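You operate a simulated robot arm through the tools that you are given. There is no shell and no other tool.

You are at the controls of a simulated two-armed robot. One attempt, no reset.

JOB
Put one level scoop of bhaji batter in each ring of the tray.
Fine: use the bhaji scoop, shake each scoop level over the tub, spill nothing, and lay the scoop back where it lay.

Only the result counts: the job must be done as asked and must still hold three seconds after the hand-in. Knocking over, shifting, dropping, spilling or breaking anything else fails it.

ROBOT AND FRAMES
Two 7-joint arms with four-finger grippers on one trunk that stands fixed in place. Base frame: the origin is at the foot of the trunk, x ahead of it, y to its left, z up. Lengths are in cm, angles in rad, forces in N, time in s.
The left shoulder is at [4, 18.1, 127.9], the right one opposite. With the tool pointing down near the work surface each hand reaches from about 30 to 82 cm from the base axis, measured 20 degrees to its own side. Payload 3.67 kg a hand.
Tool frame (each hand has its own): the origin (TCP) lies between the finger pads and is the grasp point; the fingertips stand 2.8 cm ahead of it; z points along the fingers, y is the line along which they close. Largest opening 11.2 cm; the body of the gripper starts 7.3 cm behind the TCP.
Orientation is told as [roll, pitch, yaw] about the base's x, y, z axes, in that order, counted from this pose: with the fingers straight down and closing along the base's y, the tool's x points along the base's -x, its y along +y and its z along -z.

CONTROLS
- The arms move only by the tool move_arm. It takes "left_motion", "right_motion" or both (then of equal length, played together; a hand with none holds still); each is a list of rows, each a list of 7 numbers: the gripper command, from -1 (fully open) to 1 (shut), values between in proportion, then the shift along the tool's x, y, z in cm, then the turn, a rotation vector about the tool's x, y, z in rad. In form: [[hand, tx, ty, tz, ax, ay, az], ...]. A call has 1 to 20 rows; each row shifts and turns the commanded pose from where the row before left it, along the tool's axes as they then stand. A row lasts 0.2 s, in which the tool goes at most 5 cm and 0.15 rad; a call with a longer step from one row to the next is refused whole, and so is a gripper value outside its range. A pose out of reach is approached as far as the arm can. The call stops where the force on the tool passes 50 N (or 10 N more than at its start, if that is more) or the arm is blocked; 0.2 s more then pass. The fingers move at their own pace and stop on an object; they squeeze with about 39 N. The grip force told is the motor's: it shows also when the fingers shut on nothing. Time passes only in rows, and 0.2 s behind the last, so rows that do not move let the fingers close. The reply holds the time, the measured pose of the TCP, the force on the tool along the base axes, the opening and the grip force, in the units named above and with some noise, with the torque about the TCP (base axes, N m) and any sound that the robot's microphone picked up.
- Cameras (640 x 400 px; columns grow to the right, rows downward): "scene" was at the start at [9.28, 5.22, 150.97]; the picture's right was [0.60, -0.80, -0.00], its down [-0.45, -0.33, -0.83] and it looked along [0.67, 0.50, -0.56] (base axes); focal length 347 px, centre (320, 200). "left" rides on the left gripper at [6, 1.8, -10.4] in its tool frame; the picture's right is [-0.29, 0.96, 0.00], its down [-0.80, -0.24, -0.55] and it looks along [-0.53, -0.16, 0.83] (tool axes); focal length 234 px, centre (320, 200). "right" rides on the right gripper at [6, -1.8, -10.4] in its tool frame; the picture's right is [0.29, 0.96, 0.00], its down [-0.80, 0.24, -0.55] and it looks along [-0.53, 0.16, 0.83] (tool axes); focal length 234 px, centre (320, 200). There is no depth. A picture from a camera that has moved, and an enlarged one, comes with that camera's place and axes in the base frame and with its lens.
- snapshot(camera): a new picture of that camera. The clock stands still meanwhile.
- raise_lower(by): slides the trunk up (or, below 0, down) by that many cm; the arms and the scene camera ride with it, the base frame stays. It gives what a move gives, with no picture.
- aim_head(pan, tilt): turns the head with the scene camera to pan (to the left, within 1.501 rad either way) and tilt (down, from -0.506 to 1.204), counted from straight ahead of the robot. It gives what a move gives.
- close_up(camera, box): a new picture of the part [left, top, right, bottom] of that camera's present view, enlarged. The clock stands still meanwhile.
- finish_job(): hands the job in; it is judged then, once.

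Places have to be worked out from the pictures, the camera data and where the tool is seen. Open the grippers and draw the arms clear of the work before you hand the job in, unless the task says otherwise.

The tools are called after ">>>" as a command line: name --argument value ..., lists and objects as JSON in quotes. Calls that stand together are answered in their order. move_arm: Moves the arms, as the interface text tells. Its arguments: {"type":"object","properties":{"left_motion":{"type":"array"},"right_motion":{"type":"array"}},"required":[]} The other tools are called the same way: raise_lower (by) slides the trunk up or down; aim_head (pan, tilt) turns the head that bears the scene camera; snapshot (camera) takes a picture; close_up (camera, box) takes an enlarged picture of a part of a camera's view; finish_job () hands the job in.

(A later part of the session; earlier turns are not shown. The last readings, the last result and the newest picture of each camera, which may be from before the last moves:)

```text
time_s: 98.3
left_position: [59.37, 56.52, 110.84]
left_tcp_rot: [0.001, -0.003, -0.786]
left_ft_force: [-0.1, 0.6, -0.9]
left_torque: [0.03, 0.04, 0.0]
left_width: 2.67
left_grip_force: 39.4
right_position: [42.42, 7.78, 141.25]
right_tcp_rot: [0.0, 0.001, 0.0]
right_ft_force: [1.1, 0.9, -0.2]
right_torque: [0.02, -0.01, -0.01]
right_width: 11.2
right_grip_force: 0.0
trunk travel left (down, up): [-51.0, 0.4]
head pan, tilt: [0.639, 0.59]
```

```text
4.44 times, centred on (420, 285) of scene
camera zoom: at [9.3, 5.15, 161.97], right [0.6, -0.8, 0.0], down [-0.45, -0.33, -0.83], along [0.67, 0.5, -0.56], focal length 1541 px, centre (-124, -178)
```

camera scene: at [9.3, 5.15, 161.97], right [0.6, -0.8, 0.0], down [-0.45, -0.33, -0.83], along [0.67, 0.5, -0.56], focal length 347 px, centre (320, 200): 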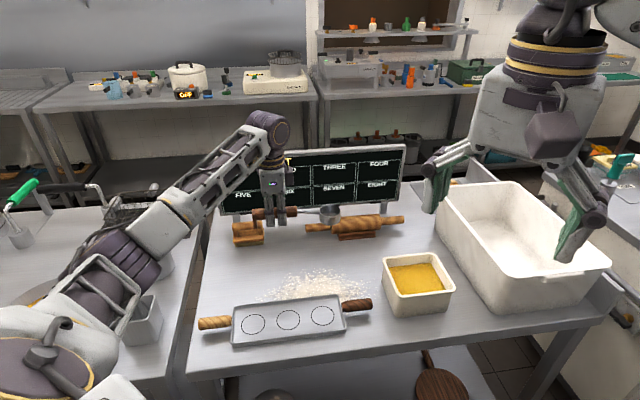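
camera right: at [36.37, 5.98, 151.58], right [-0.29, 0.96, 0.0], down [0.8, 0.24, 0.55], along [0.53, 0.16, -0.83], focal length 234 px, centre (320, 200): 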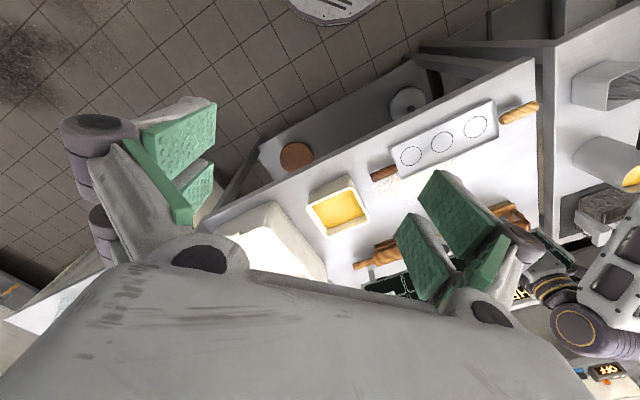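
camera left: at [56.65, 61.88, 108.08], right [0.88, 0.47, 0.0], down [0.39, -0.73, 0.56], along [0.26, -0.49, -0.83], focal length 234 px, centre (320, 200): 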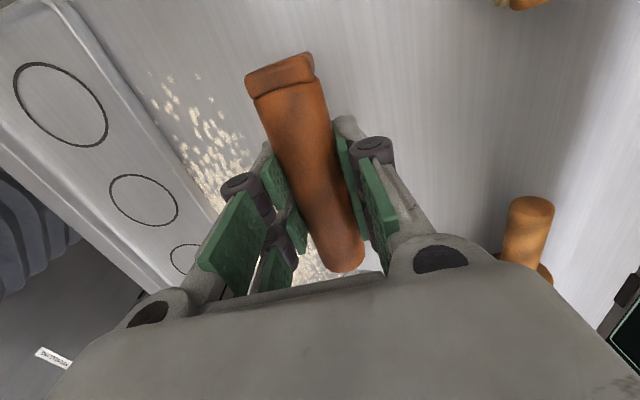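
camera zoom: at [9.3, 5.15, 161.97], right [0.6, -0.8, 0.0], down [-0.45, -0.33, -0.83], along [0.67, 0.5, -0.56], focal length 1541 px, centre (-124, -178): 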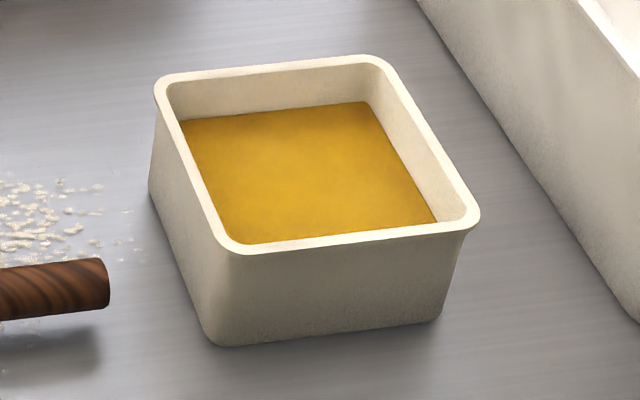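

Refined estimates:
- Tub centre: (73.4, 22.6), rim z ≈ 98.4, batter surface ≈ 95.7.
- Rings: about (42.1, 49.9), (48.1, 43.8) and (54.1, 37.8).

I'll carry the empty scoop over to the tub at z ≈ 112.

>>> move_arm --left_motion '[[1, -1.5, -0.85, -0.1, 0, 0, 0], [1, -3.12, -1.756, -0.15, 0, 0, 0], [1, -3.12, -1.756, -0.15, 0, 0, 0], [1, -3.12, -1.756, -0.15, 0, 0, 0], [1, -3.12, -1.756, -0.15, 0, 0, 0], [1, -3.12, -1.756, -0.15, 0, 0, 0], [1, -3.12, -1.756, -0.15, 0, 0, 0], [1, -3.12, -1.756, -0.15, 0, 0, 0], [1, -1.6, -0.9, 0, 0, 0, 0], [1, 0, 0, 0, 0, 0, 0]]'

>>> snapshot --camera "scene"

>>> close_up --camera "right" --box '[280, 130, 420, 260]'

```text
time_s: 100.5
left_position: [67.02, 28.95, 111.84]
left_tcp_rot: [-0.001, -0.005, -0.788]
left_ft_force: [0.6, -0.6, -1.1]
left_torque: [0.02, 0.0, 0.07]
left_width: 2.65
left_grip_force: 39.2
right_position: [42.45, 7.95, 141.23]
right_tcp_rot: [0.0, -0.001, -0.001]
right_ft_force: [1.5, -0.5, 0.2]
right_torque: [0.0, 0.0, -0.03]
right_width: 11.2
right_grip_force: 0.0
trunk travel left (down, up): [-51.0, 0.4]
head pan, tilt: [0.639, 0.59]
```

```text
taken
camera scene: at [9.28, 5.29, 161.97], right [0.6, -0.8, 0.0], down [-0.45, -0.33, -0.83], along [0.67, 0.5, -0.56], focal length 347 px, centre (320, 200)
```

scene: 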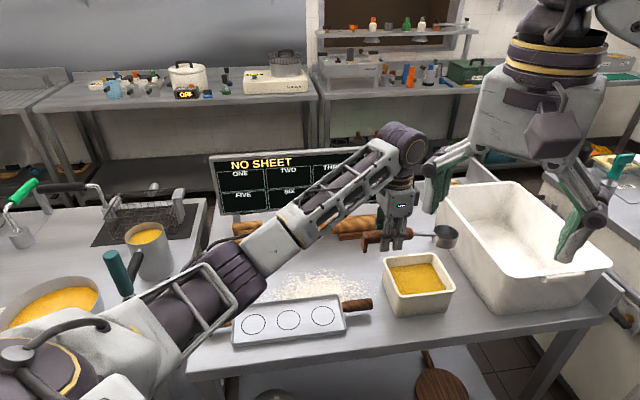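

```text
3.08 times, centred on (350, 195) of right
camera zoom: at [36.35, 6.08, 151.58], right [-0.29, 0.96, 0.0], down [0.8, 0.24, 0.55], along [0.53, 0.16, -0.83], focal length 720 px, centre (228, 215)
```

zoom: 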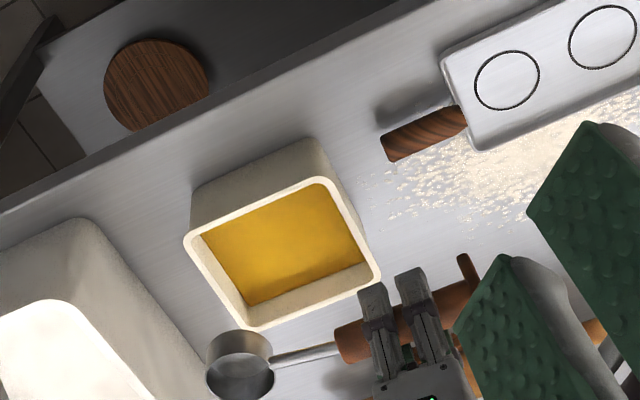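

The scoop is level beside the tub. I'll tilt it cup-down by 0.52 rad at this height, which should put the cup over the tub about 2 cm above the rim.

>>> move_arm --left_motion '[[1, 0, 0, 0, 0, 0.1, 0], [1, 0, 0, 0, 0, 0.14, 0], [1, 0, 0, 0, 0, 0.14, 0], [1, 0, 0, 0, 0, 0.14, 0], [1, 0, 0, 0, 0, 0, 0]]'

>>> close_up --camera "scene" --box '[340, 190, 500, 330]'

>>> close_up --camera "right" --box '[280, 130, 420, 260]'

```text
time_s: 101.7
left_position: [66.94, 29.02, 112.12]
left_tcp_rot: [-0.004, 0.516, -0.785]
left_ft_force: [-0.1, 0.2, -1.0]
left_torque: [0.0, 0.02, -0.05]
left_width: 2.64
left_grip_force: 39.2
right_position: [42.41, 7.9, 141.27]
right_tcp_rot: [-0.001, 0.0, 0.0]
right_ft_force: [-0.3, 0.1, 0.3]
right_torque: [-0.03, 0.02, 0.04]
right_width: 11.19
right_grip_force: 0.1
trunk travel left (down, up): [-51.0, 0.4]
head pan, tilt: [0.639, 0.59]
```

```text
2.86 times, centred on (420, 260) of scene
camera zoom: at [9.29, 5.32, 161.97], right [0.6, -0.8, 0.0], down [-0.45, -0.33, -0.83], along [0.67, 0.5, -0.56], focal length 991 px, centre (34, 29)
```

zoom: 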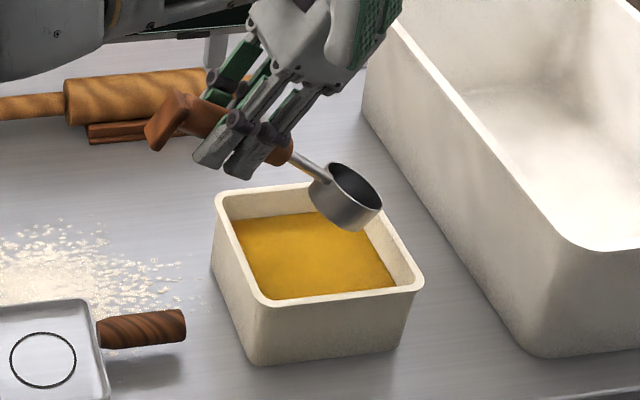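

```text
3.08 times, centred on (350, 195) of right
camera zoom: at [36.35, 6.12, 151.58], right [-0.29, 0.96, 0.0], down [0.8, 0.24, 0.55], along [0.53, 0.16, -0.83], focal length 720 px, centre (228, 215)
```

zoom: 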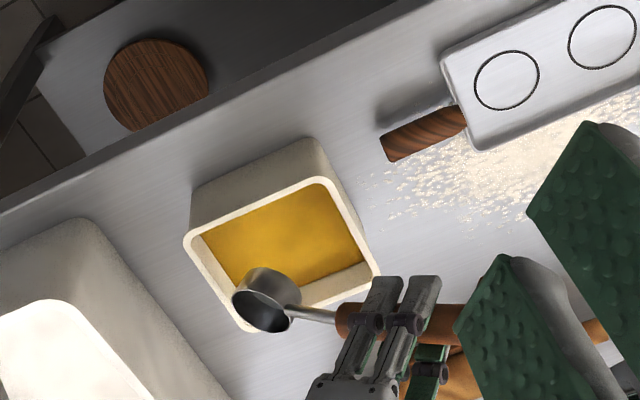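

The cup is where I predicted, so I'll lower it straight down into the batter in stages, watching the force. First stage: 6.5 cm.

>>> move_arm --left_motion '[[1, -0.494, 0, 0.87, 0, 0, 0], [1, -0.494, 0, 0.87, 0, 0, 0], [1, -0.494, 0, 0.87, 0, 0, 0], [1, -0.494, 0, 0.87, 0, 0, 0], [1, -0.494, 0, 0.87, 0, 0, 0], [1, -0.494, 0, 0.87, 0, 0, 0], [1, -0.247, 0, 0.435, 0, 0, 0], [1, 0, 0, 0, 0, 0, 0]]'

>>> close_up --camera "scene" --box '[360, 220, 480, 330]'

>>> close_up --camera "right" --box '[290, 150, 390, 250]'

```text
time_s: 103.5
left_position: [67.01, 29.04, 105.52]
left_tcp_rot: [0.0, 0.516, -0.79]
left_ft_force: [0.8, -0.1, -0.7]
left_torque: [0.01, 0.0, 0.0]
left_width: 2.64
left_grip_force: 38.9
right_position: [42.45, 7.88, 141.29]
right_tcp_rot: [0.001, 0.0, 0.001]
right_ft_force: [0.2, -0.1, 0.3]
right_torque: [0.0, 0.02, 0.02]
right_width: 11.23
right_grip_force: 0.0
trunk travel left (down, up): [-51.0, 0.4]
head pan, tilt: [0.639, 0.59]
```

```text
3.64 times, centred on (420, 275) of scene
camera zoom: at [9.3, 5.22, 161.97], right [0.6, -0.8, 0.0], down [-0.45, -0.33, -0.83], along [0.67, 0.5, -0.56], focal length 1261 px, centre (-44, -73)
```

zoom: 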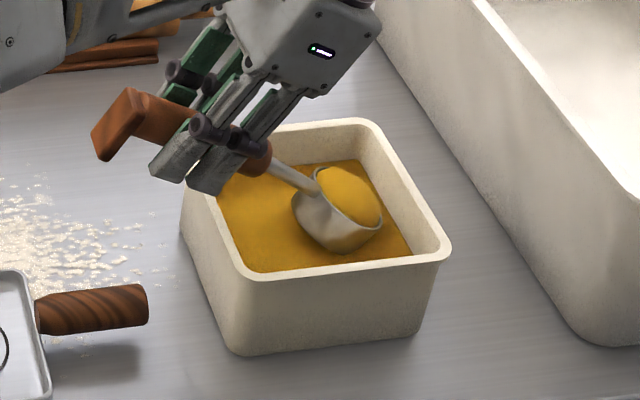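

```text
4.00 times, centred on (340, 200) of right
camera zoom: at [36.36, 6.02, 151.58], right [-0.29, 0.96, 0.0], down [0.8, 0.24, 0.55], along [0.53, 0.16, -0.83], focal length 937 px, centre (240, 200)
```

zoom: 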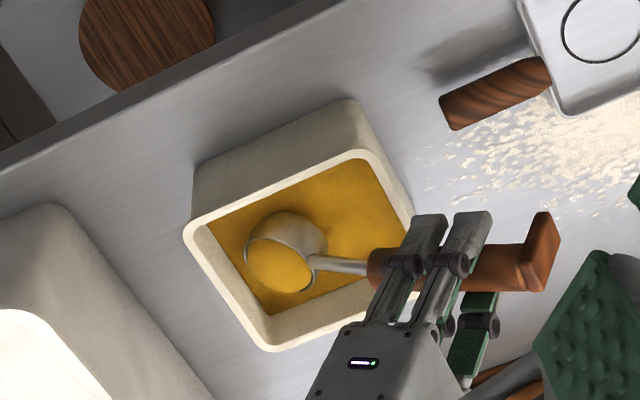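

The cup filled as soon as it met the batter and now carries a heaped load. I'll raise it slowly over the tub while turning it level about the cup.

>>> move_arm --left_motion '[[1, 0.247, 0, -0.435, 0, 0, 0], [1, 0.494, 0, -0.87, 0, 0, 0], [1, 0.494, 0, -0.87, 0, 0, 0], [1, 0.247, 0, -0.435, 0, 0, 0], [1, 0.43, 0, 0.754, 0, -0.1032, 0], [1, 0.35, 0, 0.717, 0, -0.1032, 0], [1, 0.27, 0, 0.688, 0, -0.1032, 0], [1, 0.19, 0, 0.667, 0, -0.1032, 0], [1, 0.11, 0, 0.654, 0, -0.1032, 0], [1, 0, 0, 0, 0, 0, 0]]'

>>> close_up --camera "scene" --box '[360, 220, 480, 330]'

>>> close_up --camera "right" --box '[290, 150, 390, 250]'

```text
time_s: 105.7
left_position: [65.33, 30.41, 105.78]
left_tcp_rot: [0.0, 0.001, -0.789]
left_ft_force: [-0.8, -0.3, -0.4]
left_torque: [0.01, 0.04, 0.03]
left_width: 2.67
left_grip_force: 38.7
right_position: [42.52, 7.77, 141.23]
right_tcp_rot: [0.001, 0.0, 0.0]
right_ft_force: [0.8, -0.4, -0.1]
right_torque: [0.03, 0.0, -0.02]
right_width: 11.2
right_grip_force: 0.0
trunk travel left (down, up): [-51.0, 0.4]
head pan, tilt: [0.639, 0.59]
```

```text
3.64 times, centred on (420, 275) of scene
camera zoom: at [9.35, 5.14, 161.97], right [0.6, -0.8, 0.0], down [-0.45, -0.33, -0.83], along [0.67, 0.5, -0.56], focal length 1261 px, centre (-44, -73)
```

zoom: 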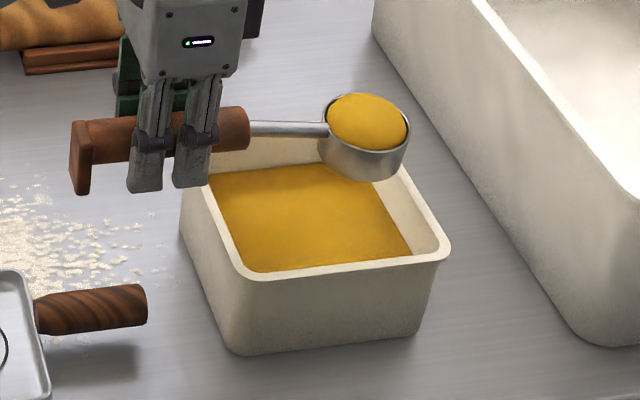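

```text
4.00 times, centred on (340, 200) of right
camera zoom: at [36.4, 5.95, 151.57], right [-0.29, 0.96, 0.0], down [0.8, 0.24, 0.55], along [0.53, 0.16, -0.83], focal length 937 px, centre (240, 200)
```

zoom: 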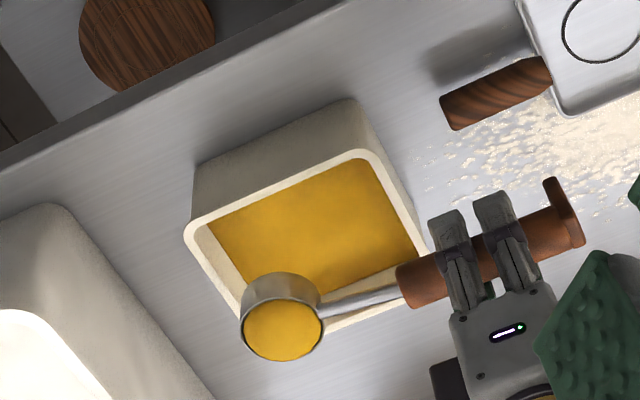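

The scoop holds a heaped dome and the tub is clean. I'll centre the cup over the tub, a little lower, then shake it gently side to side to level it.

>>> move_arm --left_motion '[[1, 1.0, 0, 0.5, 0, 0, 0], [1, 1.0, 0, 1.0, 0, 0, 0], [1, 0.8, 0, 0.8, 0, 0, 0], [1, 0, 0, 0, 0, 0, 0], [1, 0, 0.5, 0, 0, 0, 0], [1, 0, -1.0, 0, 0, 0, 0], [1, 0, 1.0, 0, 0, 0, 0], [1, 0, -1.0, 0, 0, 0, 0], [1, 0, 1.0, 0, 0, 0, 0], [1, 0, -0.5, 0, 0, 0, 0], [1, 0, 0, 0, 0, 0, 0]]'

>>> close_up --camera "scene" --box '[360, 220, 480, 330]'

>>> close_up --camera "right" --box '[290, 150, 390, 250]'

```text
time_s: 108.1
left_position: [63.38, 32.64, 103.33]
left_tcp_rot: [0.001, -0.001, -0.786]
left_ft_force: [0.0, 0.0, -0.8]
left_torque: [0.01, 0.03, -0.02]
left_width: 2.64
left_grip_force: 39.3
right_position: [42.44, 7.86, 141.33]
right_tcp_rot: [0.0, 0.001, -0.001]
right_ft_force: [0.1, 0.1, -0.7]
right_torque: [-0.01, -0.02, -0.04]
right_width: 11.21
right_grip_force: 0.1
trunk travel left (down, up): [-51.0, 0.4]
head pan, tilt: [0.639, 0.59]
```

```text
3.64 times, centred on (420, 275) of scene
camera zoom: at [9.28, 5.21, 161.97], right [0.6, -0.8, 0.0], down [-0.45, -0.33, -0.83], along [0.67, 0.5, -0.56], focal length 1261 px, centre (-44, -73)
```

zoom: 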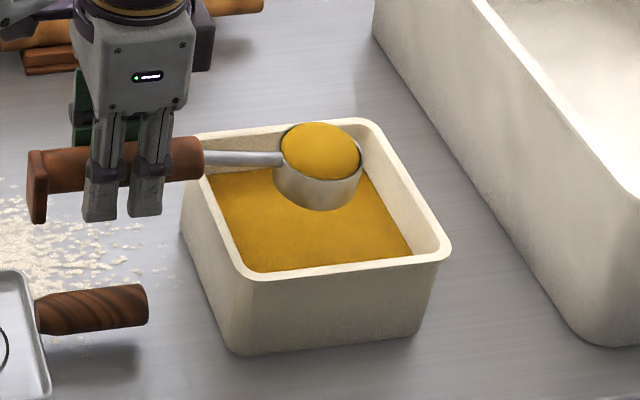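

```text
4.00 times, centred on (340, 200) of right
camera zoom: at [36.34, 6.01, 151.59], right [-0.29, 0.96, 0.0], down [0.8, 0.24, 0.55], along [0.53, 0.16, -0.83], focal length 937 px, centre (240, 200)
```

zoom: 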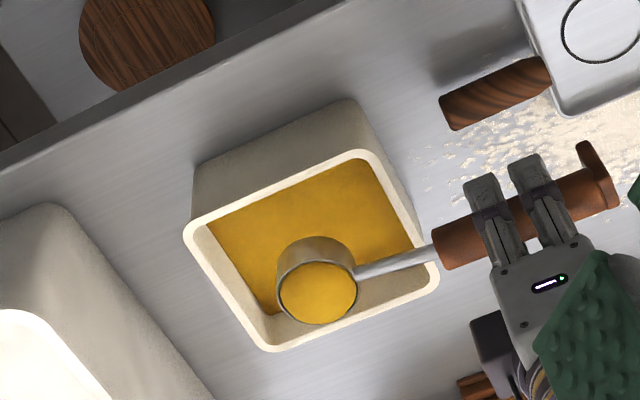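

The dome is still there, so I'll shake more firmly, with 2 cm strokes, keeping the cup well inside the tub's outline.

>>> move_arm --left_motion '[[1, 0, 1.0, 0, 0, 0, 0], [1, 0, -2.0, 0, 0, 0, 0], [1, 0, 2.0, 0, 0, 0, 0], [1, 0, -2.0, 0, 0, 0, 0], [1, 0, 2.0, 0, 0, 0, 0], [1, 0, -2.0, 0, 0, 0, 0], [1, 0, 1.0, 0, 0, 0, 0], [1, 0, 0, 0, 0, 0, 0]]'

>>> close_up --camera "scene" --box '[360, 220, 480, 330]'

>>> close_up --camera "right" --box '[290, 150, 390, 250]'

```text
time_s: 109.9
left_position: [63.59, 32.59, 103.42]
left_tcp_rot: [0.0, 0.002, -0.79]
left_ft_force: [0.8, -1.2, -0.7]
left_torque: [0.0, 0.03, -0.04]
left_width: 2.63
left_grip_force: 38.9
right_position: [42.48, 7.81, 141.22]
right_tcp_rot: [0.001, 0.0, 0.0]
right_ft_force: [-1.1, 0.2, 0.0]
right_torque: [-0.01, 0.01, -0.01]
right_width: 11.21
right_grip_force: 0.0
trunk travel left (down, up): [-51.0, 0.4]
head pan, tilt: [0.639, 0.59]
```

```text
3.64 times, centred on (420, 275) of scene
camera zoom: at [9.34, 5.24, 161.97], right [0.6, -0.8, 0.0], down [-0.45, -0.33, -0.83], along [0.67, 0.5, -0.56], focal length 1261 px, centre (-44, -73)
```

zoom: 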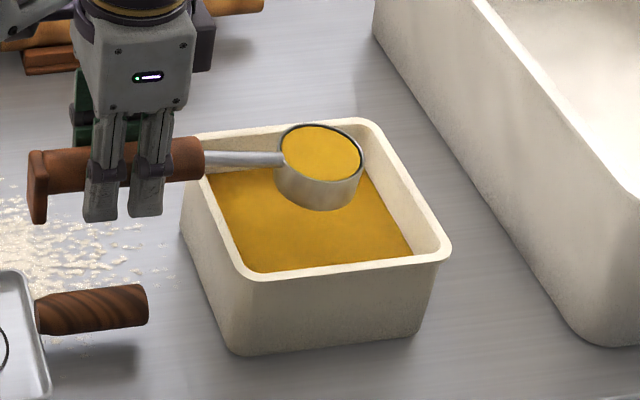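

```text
4.00 times, centred on (340, 200) of right
camera zoom: at [36.4, 6.04, 151.57], right [-0.29, 0.96, 0.0], down [0.8, 0.24, 0.55], along [0.53, 0.16, -0.83], focal length 937 px, centre (240, 200)
```

zoom: 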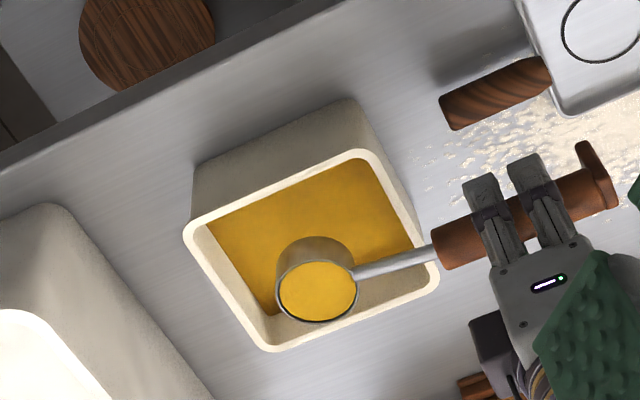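

The load is level with the rim now. I'll carry it gently along the tray line to ring 3, ramping the speed up and down, and stop with the pour lip over the ring centre.

>>> move_arm --left_motion '[[1, 0.4, 0, 0, 0, 0, 0], [1, 0.8, 0, 0, 0, 0, 0], [1, 1.2, 0, 0, 0, 0, 0], [1, 1.6, -0.05, 0, 0, 0, 0], [1, 2.0, -0.05, 0, 0, 0, 0], [1, 2.0, -0.05, 0, 0, 0, 0], [1, 2.0, -0.05, 0, 0, 0, 0], [1, 2.0, -0.05, 0, 0, 0, 0], [1, 2.0, -0.05, 0, 0, 0, 0], [1, 2.0, -0.05, 0, 0, 0, 0], [1, 2.0, 0, 0, 0, 0, 0], [1, 2.0, 0, 0, 0, 0, 0], [1, 1.7, 0, 0, 0, 0, 0], [1, 1.3, 0, 0, 0, 0, 0], [1, 0.9, 0, 0, 0, 0, 0], [1, 0.4, 0, 0, 0, 0, 0], [1, 0.1, 0, 0, 0, 0, 0], [1, 0, 0, 0, 0, 0, 0]]'

>>> snapshot --camera "scene"

>>> close_up --camera "right" --box '[340, 90, 540, 220]'

```text
time_s: 113.7
left_position: [45.92, 49.71, 103.34]
left_tcp_rot: [0.001, -0.001, -0.788]
left_ft_force: [0.5, 0.4, -0.1]
left_torque: [0.01, 0.0, -0.02]
left_width: 2.69
left_grip_force: 39.0
right_position: [42.41, 7.89, 141.25]
right_tcp_rot: [0.001, -0.001, 0.001]
right_ft_force: [-0.5, 0.2, -0.7]
right_torque: [-0.01, 0.0, -0.01]
right_width: 11.21
right_grip_force: 0.0
trunk travel left (down, up): [-51.0, 0.4]
head pan, tilt: [0.639, 0.59]
```

```text
taken
camera scene: at [9.29, 5.23, 161.97], right [0.6, -0.8, 0.0], down [-0.45, -0.33, -0.83], along [0.67, 0.5, -0.56], focal length 347 px, centre (320, 200)
```

scene: 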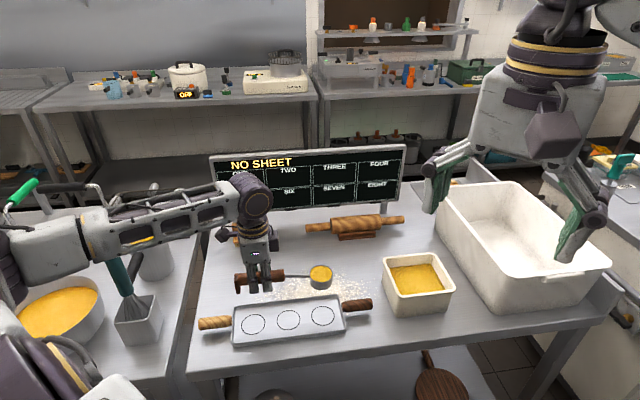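

```text
3.08 times, centred on (440, 155) of right
camera zoom: at [36.35, 6.04, 151.58], right [-0.29, 0.96, 0.0], down [0.8, 0.24, 0.55], along [0.53, 0.16, -0.83], focal length 720 px, centre (-49, 338)
```

zoom: 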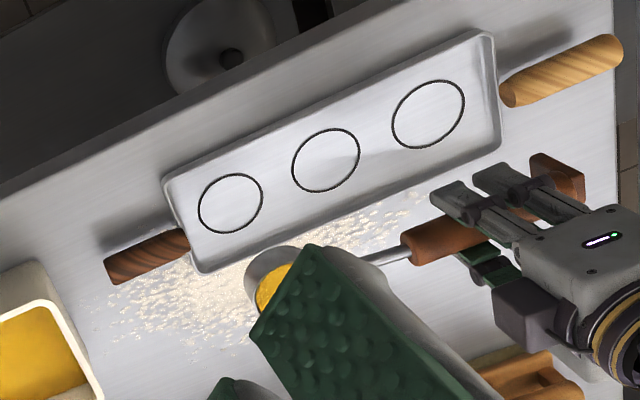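

The cup is where I expected it and still level. I'll go down gently until the pour lip is about 6.5 cm above the tray.

>>> move_arm --left_motion '[[1, 0, 0, 0.4, 0, 0, 0], [1, 0.1, -0.05, 0.8, 0, 0, 0], [1, 0.1, -0.05, 1.0, 0, 0, 0], [1, 0, 0, 1.0, 0, 0, 0], [1, 0, 0, 1.0, 0, 0, 0], [1, 0, 0, 0.7, 0, 0, 0], [1, 0, 0, 0.4, 0, 0, 0], [1, 0, 0, 0, 0, 0, 0]]'

>>> close_up --camera "scene" --box '[190, 240, 390, 360]'

```text
time_s: 115.5
left_position: [45.76, 49.72, 98.02]
left_tcp_rot: [-0.001, 0.001, -0.788]
left_ft_force: [0.5, -0.1, -0.4]
left_torque: [0.0, 0.01, 0.02]
left_width: 2.63
left_grip_force: 38.7
right_position: [42.38, 7.93, 141.26]
right_tcp_rot: [0.001, -0.001, 0.0]
right_ft_force: [0.4, 0.1, -0.3]
right_torque: [0.01, -0.01, 0.02]
right_width: 11.18
right_grip_force: 0.0
trunk travel left (down, up): [-51.0, 0.4]
head pan, tilt: [0.639, 0.59]
```

```text
3.20 times, centred on (290, 300) of scene
camera zoom: at [9.29, 5.23, 161.97], right [0.6, -0.8, 0.0], down [-0.45, -0.33, -0.83], along [0.67, 0.5, -0.56], focal length 1110 px, centre (416, -120)
```

zoom: 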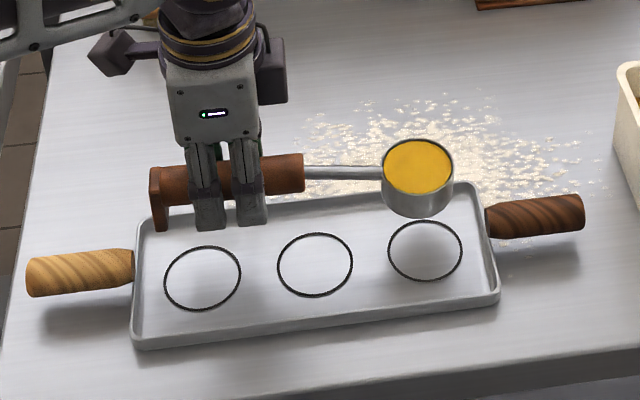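

The lip is within 0.4 cm of the ring 3 centre, and I'll correct that as I start. Next I'll tip the cup about its lip, first to 0.6 rad.

>>> move_arm --left_motion '[[1, -0.33, 0.17, 0, 0, 0, 0], [1, 0, -0.07, -0.158, -0.06, 0, 0], [1, 0, -0.139, -0.316, -0.12, 0, 0], [1, 0, -0.139, -0.316, -0.12, 0, 0], [1, 0, -0.139, -0.316, -0.12, 0, 0], [1, 0, -0.139, -0.316, -0.12, 0, 0], [1, 0, -0.07, -0.158, -0.06, 0, 0]]'

>>> close_up --camera "scene" --box '[190, 240, 390, 360]'

```text
time_s: 117.1
left_position: [45.5, 48.93, 99.5]
left_tcp_rot: [0.6, -0.002, -0.788]
left_ft_force: [-0.6, -0.5, 0.2]
left_torque: [-0.01, 0.07, 0.01]
left_width: 2.67
left_grip_force: 39.5
right_position: [42.4, 7.86, 141.2]
right_tcp_rot: [0.0, 0.0, -0.001]
right_ft_force: [-0.1, -0.6, 0.0]
right_torque: [0.0, -0.04, 0.01]
right_width: 11.22
right_grip_force: 0.1
trunk travel left (down, up): [-51.0, 0.4]
head pan, tilt: [0.639, 0.59]
```

```text
3.20 times, centred on (290, 300) of scene
camera zoom: at [9.29, 5.23, 161.97], right [0.6, -0.8, 0.0], down [-0.45, -0.33, -0.83], along [0.67, 0.5, -0.56], focal length 1110 px, centre (416, -120)
```

zoom: 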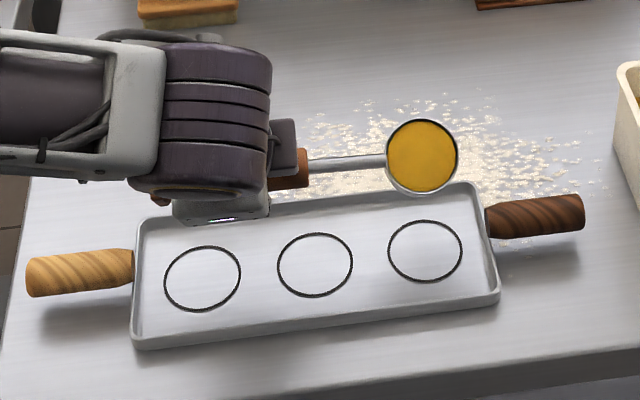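

There's no pour at 34°; the batter holds together. I'll continue the roll about the lip to about 1.0 rad and look again.

>>> move_arm --left_motion '[[1, 0, -0.139, -0.316, -0.12, 0, 0], [1, 0, -0.139, -0.316, -0.12, 0, 0], [1, 0, -0.139, -0.316, -0.12, 0, 0]]'

>>> close_up --camera "scene" --box '[190, 240, 390, 360]'

```text
time_s: 117.9
left_position: [44.78, 48.26, 99.85]
left_tcp_rot: [0.962, -0.003, -0.788]
left_ft_force: [-0.2, -0.1, -1.3]
left_torque: [-0.03, 0.04, 0.02]
left_width: 2.66
left_grip_force: 39.2
right_position: [42.45, 7.74, 141.12]
right_tcp_rot: [-0.001, 0.0, 0.001]
right_ft_force: [0.8, 0.0, 0.7]
right_torque: [-0.02, 0.02, -0.06]
right_width: 11.21
right_grip_force: 0.0
trunk travel left (down, up): [-51.0, 0.4]
head pan, tilt: [0.639, 0.59]
```

```text
3.20 times, centred on (290, 300) of scene
camera zoom: at [9.27, 5.24, 161.97], right [0.6, -0.8, 0.0], down [-0.45, -0.33, -0.83], along [0.67, 0.5, -0.56], focal length 1110 px, centre (416, -120)
```

zoom: 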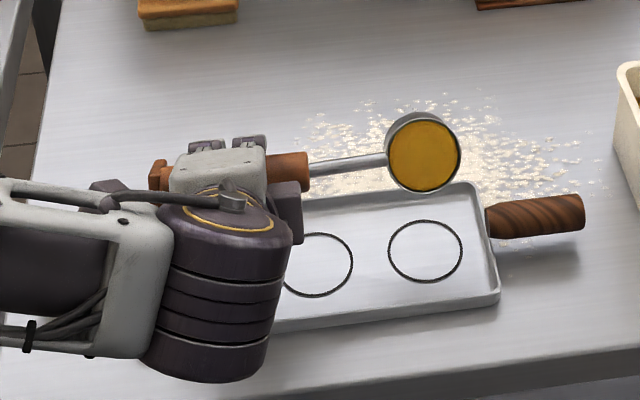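

The batter still holds at 55°. The lip is still over the ring centre at (54.2, 37.9), so I'll tip further.

>>> move_arm --left_motion '[[1, 0, -0.139, -0.316, -0.12, 0, 0], [1, 0, -0.139, -0.316, -0.12, 0, 0]]'

>>> close_up --camera "scene" --box '[190, 240, 390, 360]'

```text
time_s: 118.5
left_position: [44.28, 47.75, 100.12]
left_tcp_rot: [1.203, 0.0, -0.788]
left_ft_force: [0.0, 0.6, -0.3]
left_torque: [0.03, 0.04, 0.02]
left_width: 2.66
left_grip_force: 38.7
right_position: [42.42, 7.78, 141.22]
right_tcp_rot: [0.0, -0.001, 0.0]
right_ft_force: [0.2, 0.0, -0.5]
right_torque: [0.0, -0.04, 0.0]
right_width: 11.21
right_grip_force: 0.0
trunk travel left (down, up): [-51.0, 0.4]
head pan, tilt: [0.639, 0.59]
```

```text
3.20 times, centred on (290, 300) of scene
camera zoom: at [9.24, 5.23, 161.97], right [0.6, -0.8, 0.0], down [-0.45, -0.33, -0.83], along [0.67, 0.5, -0.56], focal length 1110 px, centre (416, -120)
```

zoom: 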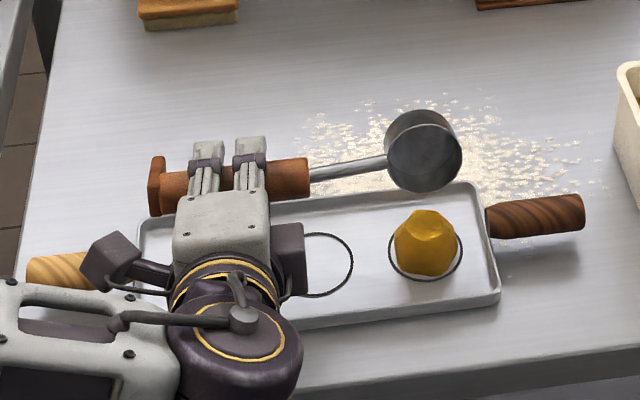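

The batter came out in one piece over ring 3 and the cup looks empty. I'll hold still briefly and check that it has landed.

>>> move_arm --left_motion '[[1, 0, 0, 0, 0, 0, 0], [1, 0, 0, 0, 0, 0, 0], [1, 0, 0, 0, 0, 0, 0]]'

>>> close_up --camera "scene" --box '[270, 260, 390, 350]'

>>> close_up --camera "right" --box '[340, 90, 540, 220]'

```text
time_s: 119.3
left_position: [44.19, 47.61, 100.11]
left_tcp_rot: [1.2, 0.0, -0.79]
left_ft_force: [0.7, 0.2, -0.6]
left_torque: [0.03, 0.05, 0.01]
left_width: 2.67
left_grip_force: 39.4
right_position: [42.4, 7.87, 141.22]
right_tcp_rot: [0.0, 0.0, 0.0]
right_ft_force: [-0.1, -0.2, -0.2]
right_torque: [0.03, 0.04, 0.01]
right_width: 11.18
right_grip_force: 0.2
trunk travel left (down, up): [-51.0, 0.4]
head pan, tilt: [0.639, 0.59]
```

```text
4.44 times, centred on (330, 305) of scene
camera zoom: at [9.3, 5.22, 161.97], right [0.6, -0.8, 0.0], down [-0.45, -0.33, -0.83], along [0.67, 0.5, -0.56], focal length 1541 px, centre (276, -267)
```

zoom: 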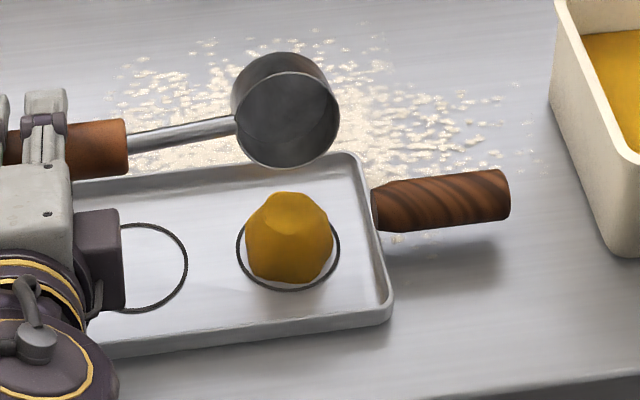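

```text
3.08 times, centred on (440, 155) of right
camera zoom: at [36.36, 6.03, 151.58], right [-0.29, 0.96, 0.0], down [0.8, 0.24, 0.55], along [0.53, 0.16, -0.83], focal length 720 px, centre (-49, 338)
```

zoom: 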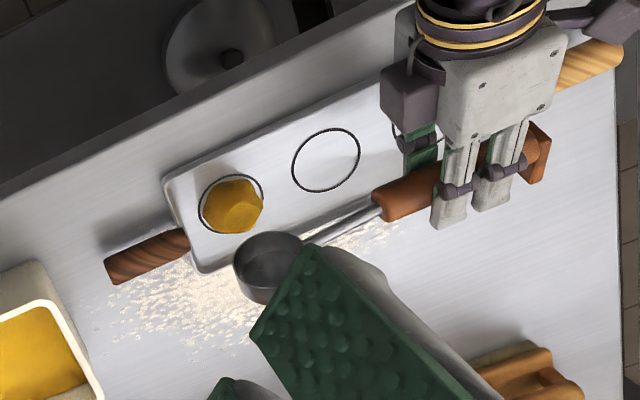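

A neat lump sits centred in ring 3 and the cup is empty. I'll raise the scoop clear of it first, then roll back level.

>>> move_arm --left_motion '[[1, 0, 1.165, -0.4525, 0, 0, 0], [1, 0, 1.165, -0.4525, 0, 0, 0], [1, 0, 1.165, -0.4525, 0, 0, 0], [1, 0, 1.165, -0.4525, 0, 0, 0], [1, 0, 0, 0, 0.12, 0, 0], [1, 0, 0, 0, 0.12, 0, 0], [1, 0, 0, 0, 0.12, 0, 0], [1, 0, 0, 0, 0.12, 0, 0], [1, 0, 0, 0, 0.12, 0, 0], [1, 0, 0, 0, 0.12, 0, 0], [1, 0, 0, 0, 0.12, 0, 0], [1, 0, 0, 0, 0.12, 0, 0], [1, 0, 0, 0, 0.12, 0, 0], [1, 0, 0, 0, 0.12, 0, 0], [1, 0, 0, 0, 0, 0, 0]]'

>>> snapshot --camera "scene"

```text
time_s: 122.5
left_position: [44.18, 47.71, 104.93]
left_tcp_rot: [-0.002, 0.0, -0.789]
left_ft_force: [0.3, 1.0, -1.4]
left_torque: [0.04, 0.0, -0.01]
left_width: 2.65
left_grip_force: 38.5
right_position: [42.32, 7.74, 141.22]
right_tcp_rot: [0.001, 0.001, 0.001]
right_ft_force: [-0.5, -0.3, 0.2]
right_torque: [0.02, -0.01, -0.01]
right_width: 11.18
right_grip_force: 0.1
trunk travel left (down, up): [-51.0, 0.4]
head pan, tilt: [0.639, 0.59]
```

```text
taken
camera scene: at [9.27, 5.2, 161.98], right [0.6, -0.8, 0.0], down [-0.45, -0.33, -0.83], along [0.67, 0.5, -0.56], focal length 347 px, centre (320, 200)
```

scene: 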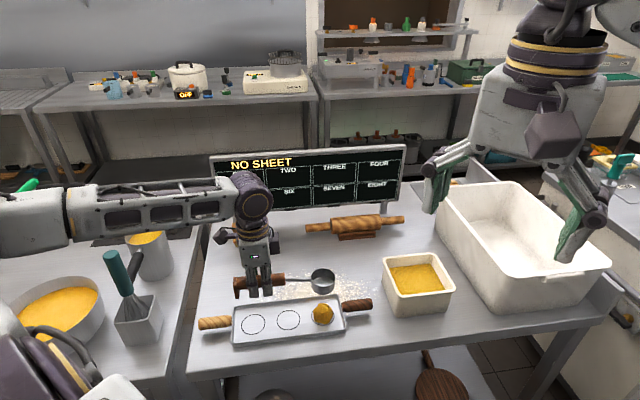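

Everything is clean, with ring 3 done. I'll carry the empty scoop back to the tub at z ≈ 112 and tilt it as before.

>>> move_arm --left_motion '[[1, -1.8, 0.3, -1.5, 0, 0, 0], [1, -3.45, 0.33, -1.5, 0, 0, 0], [1, -3.45, 0.33, -1.5, 0, 0, 0], [1, -3.45, 0.33, -1.5, 0, 0, 0], [1, -3.45, 0.33, -1.0, 0, 0, 0], [1, -3.45, 0.33, 0, 0, 0, 0], [1, -3.45, 0.33, 0, 0, 0, 0], [1, -3.45, 0.33, 0, 0, 0, 0], [1, -3.0, 0.31, 0, 0, 0, 0], [1, -0.45, 0, 0, 0, 0, 0], [1, 0, 0, 0, 0, 0.1, 0], [1, 0, 0, 0, 0, 0.14, 0], [1, 0, 0, 0, 0, 0.14, 0], [1, 0, 0, 0, 0, 0.136, 0], [1, 0, 0, 0, 0, 0, 0]]'

>>> close_up --camera "scene" --box '[340, 190, 500, 330]'

```text
time_s: 125.7
left_position: [66.95, 29.06, 112.0]
left_tcp_rot: [0.001, 0.516, -0.787]
left_ft_force: [0.2, -0.1, -2.0]
left_torque: [0.0, 0.01, 0.0]
left_width: 2.64
left_grip_force: 39.0
right_position: [42.36, 7.94, 141.15]
right_tcp_rot: [0.0, 0.0, 0.001]
right_ft_force: [0.6, 0.2, 0.3]
right_torque: [-0.01, -0.02, 0.01]
right_width: 11.21
right_grip_force: 0.0
trunk travel left (down, up): [-51.0, 0.4]
head pan, tilt: [0.639, 0.59]
```

```text
2.86 times, centred on (420, 260) of scene
camera zoom: at [9.31, 5.27, 161.97], right [0.6, -0.8, 0.0], down [-0.45, -0.33, -0.83], along [0.67, 0.5, -0.56], focal length 991 px, centre (34, 29)
```

zoom: 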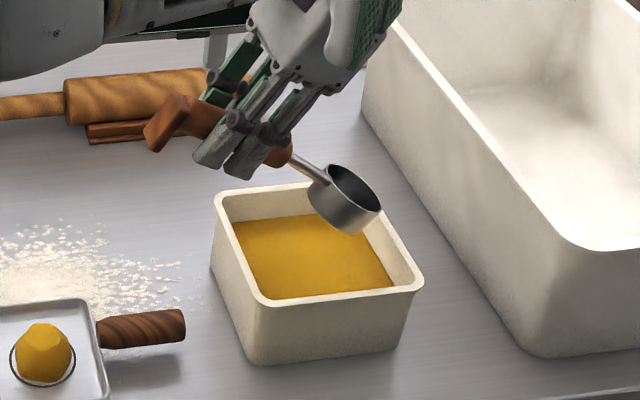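

This is the same pre-dip pose as before. I'll dip the same way, a touch deeper, to a final TCP z of about 105.2.

>>> move_arm --left_motion '[[1, -0.494, 0, 0.87, 0, 0, 0], [1, -0.494, 0, 0.87, 0, 0, 0], [1, -0.494, 0, 0.87, 0, 0, 0], [1, -0.494, 0, 0.87, 0, 0, 0], [1, -0.494, 0, 0.87, 0, 0, 0], [1, -0.494, 0, 0.87, 0, 0, 0], [1, -0.395, 0, 0.696, 0, 0, 0], [1, 0, 0, 0, 0, 0, 0]]'

>>> close_up --camera "scene" --box '[360, 220, 480, 330]'

```text
time_s: 127.5
left_position: [67.04, 28.91, 105.18]
left_tcp_rot: [0.0, 0.515, -0.788]
left_ft_force: [-0.2, 0.2, -0.7]
left_torque: [-0.02, 0.03, 0.0]
left_width: 2.67
left_grip_force: 39.1
right_position: [42.28, 7.78, 141.25]
right_tcp_rot: [0.0, 0.001, 0.0]
right_ft_force: [0.2, -0.5, -0.4]
right_torque: [0.0, -0.01, -0.03]
right_width: 11.22
right_grip_force: 0.0
trunk travel left (down, up): [-51.0, 0.4]
head pan, tilt: [0.639, 0.59]
```

```text
3.64 times, centred on (420, 275) of scene
camera zoom: at [9.3, 5.22, 161.97], right [0.6, -0.8, 0.0], down [-0.45, -0.33, -0.83], along [0.67, 0.5, -0.56], focal length 1261 px, centre (-44, -73)
```

zoom: 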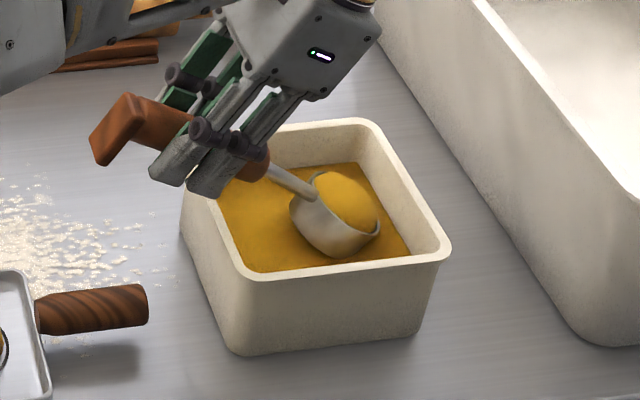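

It's filled and heaped again. I'll raise and level it exactly as before, then centre it over the tub.

>>> move_arm --left_motion '[[1, 0.247, 0, -0.435, 0, 0, 0], [1, 0.494, 0, -0.87, 0, 0, 0], [1, 0.494, 0, -0.87, 0, 0, 0], [1, 0.395, 0, -0.696, 0, 0, 0], [1, 0.43, 0, 0.754, 0, -0.1032, 0], [1, 0.35, 0, 0.717, 0, -0.1032, 0], [1, 0.27, 0, 0.688, 0, -0.1032, 0], [1, 0.19, 0, 0.667, 0, -0.1032, 0], [1, 0.11, 0, 0.654, 0, -0.1032, 0], [1, 0, 0, 0, 0, 0, 0], [1, 1.0, 0, 0.5, 0, 0, 0], [1, 1.0, 0, 1.0, 0, 0, 0], [1, 0.8, 0, 0.8, 0, 0, 0], [1, 0, 0, 0, 0, 0, 0]]'

>>> close_up --camera "scene" --box '[360, 220, 480, 330]'

```text
time_s: 130.5
left_position: [63.44, 32.5, 103.52]
left_tcp_rot: [0.0, 0.0, -0.789]
left_ft_force: [-0.3, -0.7, -0.7]
left_torque: [0.0, 0.03, -0.01]
left_width: 2.66
left_grip_force: 38.4
right_position: [42.43, 7.77, 141.33]
right_tcp_rot: [-0.001, 0.001, 0.001]
right_ft_force: [-0.4, 0.7, 0.3]
right_torque: [0.02, -0.05, 0.02]
right_width: 11.21
right_grip_force: 0.2
trunk travel left (down, up): [-51.0, 0.4]
head pan, tilt: [0.639, 0.59]
```

```text
3.64 times, centred on (420, 275) of scene
camera zoom: at [9.31, 5.21, 161.97], right [0.6, -0.8, 0.0], down [-0.45, -0.33, -0.83], along [0.67, 0.5, -0.56], focal length 1261 px, centre (-44, -73)
```

zoom: 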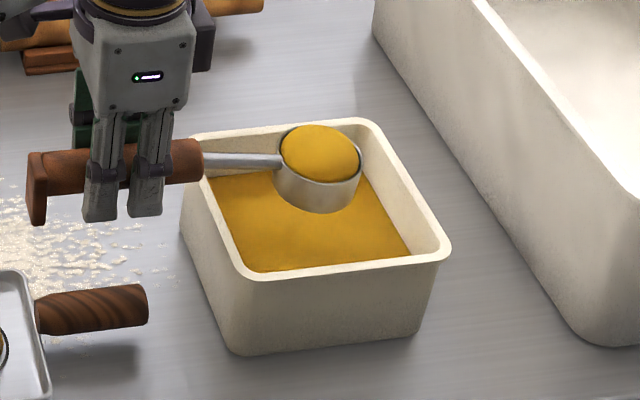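

It's heaped and centred over the tub, so I'll shake with the same 2 cm strokes that worked before.

>>> move_arm --left_motion '[[1, 0, 1.0, 0, 0, 0, 0], [1, 0, -2.0, 0, 0, 0, 0], [1, 0, 2.0, 0, 0, 0, 0], [1, 0, -2.0, 0, 0, 0, 0], [1, 0, 2.0, 0, 0, 0, 0], [1, 0, -2.0, 0, 0, 0, 0], [1, 0, 1.0, 0, 0, 0, 0], [1, 0, 0, 0, 0, 0, 0]]'

>>> close_up --camera "scene" --box '[360, 220, 480, 330]'

>>> close_up --camera "right" --box '[290, 150, 390, 250]'

```text
time_s: 132.3
left_position: [63.33, 32.56, 103.59]
left_tcp_rot: [-0.002, 0.001, -0.788]
left_ft_force: [-0.6, -0.3, -0.7]
left_torque: [0.0, 0.03, -0.02]
left_width: 2.66
left_grip_force: 39.0
right_position: [42.46, 7.8, 141.04]
right_tcp_rot: [-0.001, -0.001, 0.0]
right_ft_force: [-0.4, -0.1, -0.2]
right_torque: [0.01, 0.0, -0.01]
right_width: 11.22
right_grip_force: 0.0
trunk travel left (down, up): [-51.0, 0.4]
head pan, tilt: [0.639, 0.59]
```

```text
3.64 times, centred on (420, 275) of scene
camera zoom: at [9.34, 5.24, 161.97], right [0.6, -0.8, 0.0], down [-0.45, -0.33, -0.83], along [0.67, 0.5, -0.56], focal length 1261 px, centre (-44, -73)
```

zoom: 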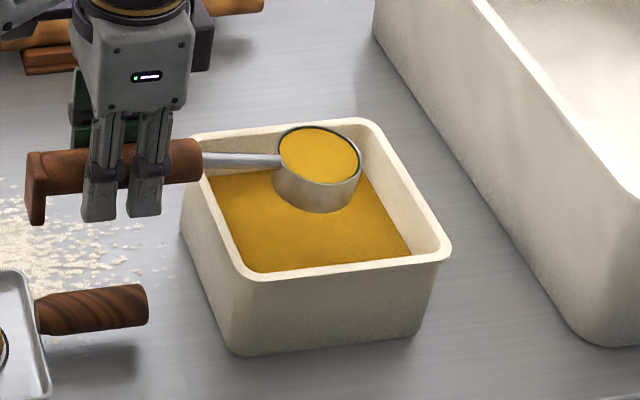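

```text
4.00 times, centred on (340, 200) of right
camera zoom: at [36.4, 6.04, 151.57], right [-0.29, 0.96, 0.0], down [0.8, 0.24, 0.55], along [0.53, 0.16, -0.83], focal length 937 px, centre (240, 200)
```

zoom: 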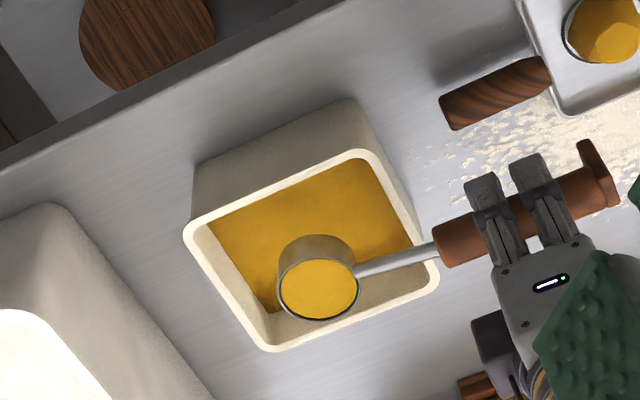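

It's level again. I'll carry it gently to ring 2 with the same ramped motion.

>>> move_arm --left_motion '[[1, 0.4, 0, 0, 0, 0, 0], [1, 0.8, 0, 0, 0, 0, 0], [1, 1.2, 0, 0, 0, 0, 0], [1, 1.6, 0, 0, 0, 0, 0], [1, 2.03, 0, 0, 0, 0, 0], [1, 2.03, 0, 0, 0, 0, 0], [1, 2.03, 0, 0, 0, 0, 0], [1, 2.03, 0, 0, 0, 0, 0], [1, 2.03, 0, 0, 0, 0, 0], [1, 2.03, 0, 0, 0, 0, 0], [1, 2.03, 0, 0, 0, 0, 0], [1, 2.03, 0, 0, 0, 0, 0], [1, 2.03, 0, 0, 0, 0, 0], [1, 2.03, 0, 0, 0, 0, 0], [1, 2.03, 0, 0, 0, 0, 0], [1, 2.03, 0, 0, 0, 0, 0], [1, 1.7, 0, 0, 0, 0, 0], [1, 1.3, 0, 0, 0, 0, 0], [1, 0.9, 0, 0, 0, 0, 0], [1, 0.4, 0, 0, 0, 0, 0]]'

>>> close_up --camera "scene" --box '[190, 220, 390, 360]'

```text
time_s: 136.5
left_position: [40.34, 55.71, 103.47]
left_tcp_rot: [0.0, 0.001, -0.788]
left_ft_force: [-0.4, 0.0, -1.7]
left_torque: [0.02, -0.04, 0.0]
left_width: 2.68
left_grip_force: 39.1
right_position: [42.38, 7.73, 141.11]
right_tcp_rot: [-0.001, 0.001, 0.0]
right_ft_force: [0.4, 0.0, 0.0]
right_torque: [-0.01, 0.01, -0.01]
right_width: 11.19
right_grip_force: 0.0
trunk travel left (down, up): [-51.0, 0.4]
head pan, tilt: [0.639, 0.59]
```

```text
2.86 times, centred on (290, 290) of scene
camera zoom: at [9.28, 5.2, 161.97], right [0.6, -0.8, 0.0], down [-0.45, -0.33, -0.83], along [0.67, 0.5, -0.56], focal length 991 px, centre (406, -57)
```

zoom: 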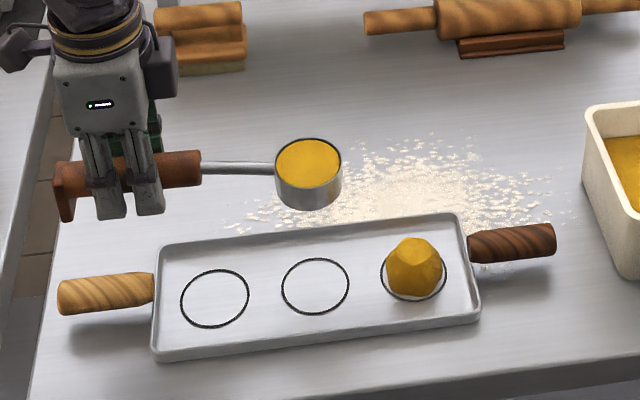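

The cup is still level and ring 3's lump is unchanged. I'll go down over ring 2 and tip about the lip, first to 0.96 rad as before.

>>> move_arm --left_motion '[[1, 0, 0, 0.4, 0, 0, 0], [1, 0.04, -0.1, 0.8, 0, 0, 0], [1, 0, -0.1, 1.0, 0, 0, 0], [1, 0, 0, 1.0, 0, 0, 0], [1, 0, 0, 1.0, 0, 0, 0], [1, 0, 0, 0.8, 0, 0, 0], [1, 0, 0, 0.4, 0, 0, 0], [1, 0, 0, 0, 0, 0, 0]]'

>>> close_up --camera "scene" --box '[190, 220, 390, 360]'

```text
time_s: 138.3
left_position: [40.21, 55.45, 97.99]
left_tcp_rot: [0.0, 0.001, -0.79]
left_ft_force: [-0.2, -0.7, -0.6]
left_torque: [0.05, 0.01, 0.04]
left_width: 2.65
left_grip_force: 38.7
right_position: [42.33, 7.89, 141.2]
right_tcp_rot: [0.0, 0.001, 0.0]
right_ft_force: [0.0, -0.3, 0.1]
right_torque: [0.0, 0.02, -0.01]
right_width: 11.2
right_grip_force: 0.1
trunk travel left (down, up): [-51.0, 0.4]
head pan, tilt: [0.639, 0.59]
```

```text
2.86 times, centred on (290, 290) of scene
camera zoom: at [9.28, 5.23, 161.97], right [0.6, -0.8, 0.0], down [-0.45, -0.33, -0.83], along [0.67, 0.5, -0.56], focal length 991 px, centre (406, -57)
```

zoom: 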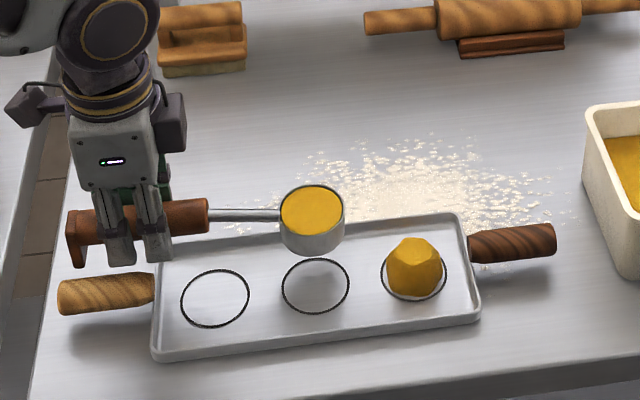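

Clearances look fine. The finger tips pass more than 1 cm above the tray's wooden handle and rise as the hand rolls. I'll tip about the lip to 0.96 rad.

>>> move_arm --left_motion '[[1, 0, -0.07, -0.158, -0.06, 0, 0], [1, 0, -0.139, -0.316, -0.12, 0, 0], [1, 0, -0.139, -0.316, -0.12, 0, 0], [1, 0, -0.139, -0.316, -0.12, 0, 0], [1, 0, -0.139, -0.316, -0.12, 0, 0], [1, 0, -0.139, -0.316, -0.12, 0, 0], [1, 0, -0.139, -0.316, -0.12, 0, 0], [1, 0, -0.139, -0.316, -0.12, 0, 0], [1, 0, -0.07, -0.158, -0.06, 0, 0]]'

>>> close_up --camera "scene" --box '[190, 220, 390, 360]'

```text
time_s: 140.3
left_position: [38.82, 54.09, 99.94]
left_tcp_rot: [0.962, 0.001, -0.791]
left_ft_force: [-0.2, 0.1, -0.4]
left_torque: [-0.01, 0.02, -0.01]
left_width: 2.66
left_grip_force: 39.0
right_position: [42.31, 7.84, 141.21]
right_tcp_rot: [0.0, -0.001, 0.001]
right_ft_force: [0.4, 0.4, 0.3]
right_torque: [0.0, 0.06, 0.01]
right_width: 11.21
right_grip_force: 0.0
trunk travel left (down, up): [-51.0, 0.4]
head pan, tilt: [0.639, 0.59]
```

```text
2.86 times, centred on (290, 290) of scene
camera zoom: at [9.28, 5.24, 161.97], right [0.6, -0.8, 0.0], down [-0.45, -0.33, -0.83], along [0.67, 0.5, -0.56], focal length 991 px, centre (406, -57)
```

zoom: 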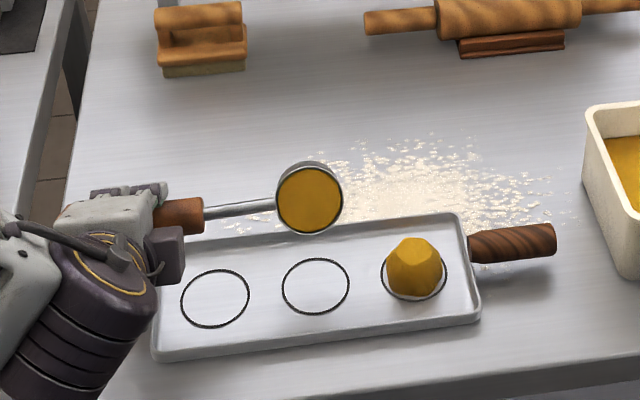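

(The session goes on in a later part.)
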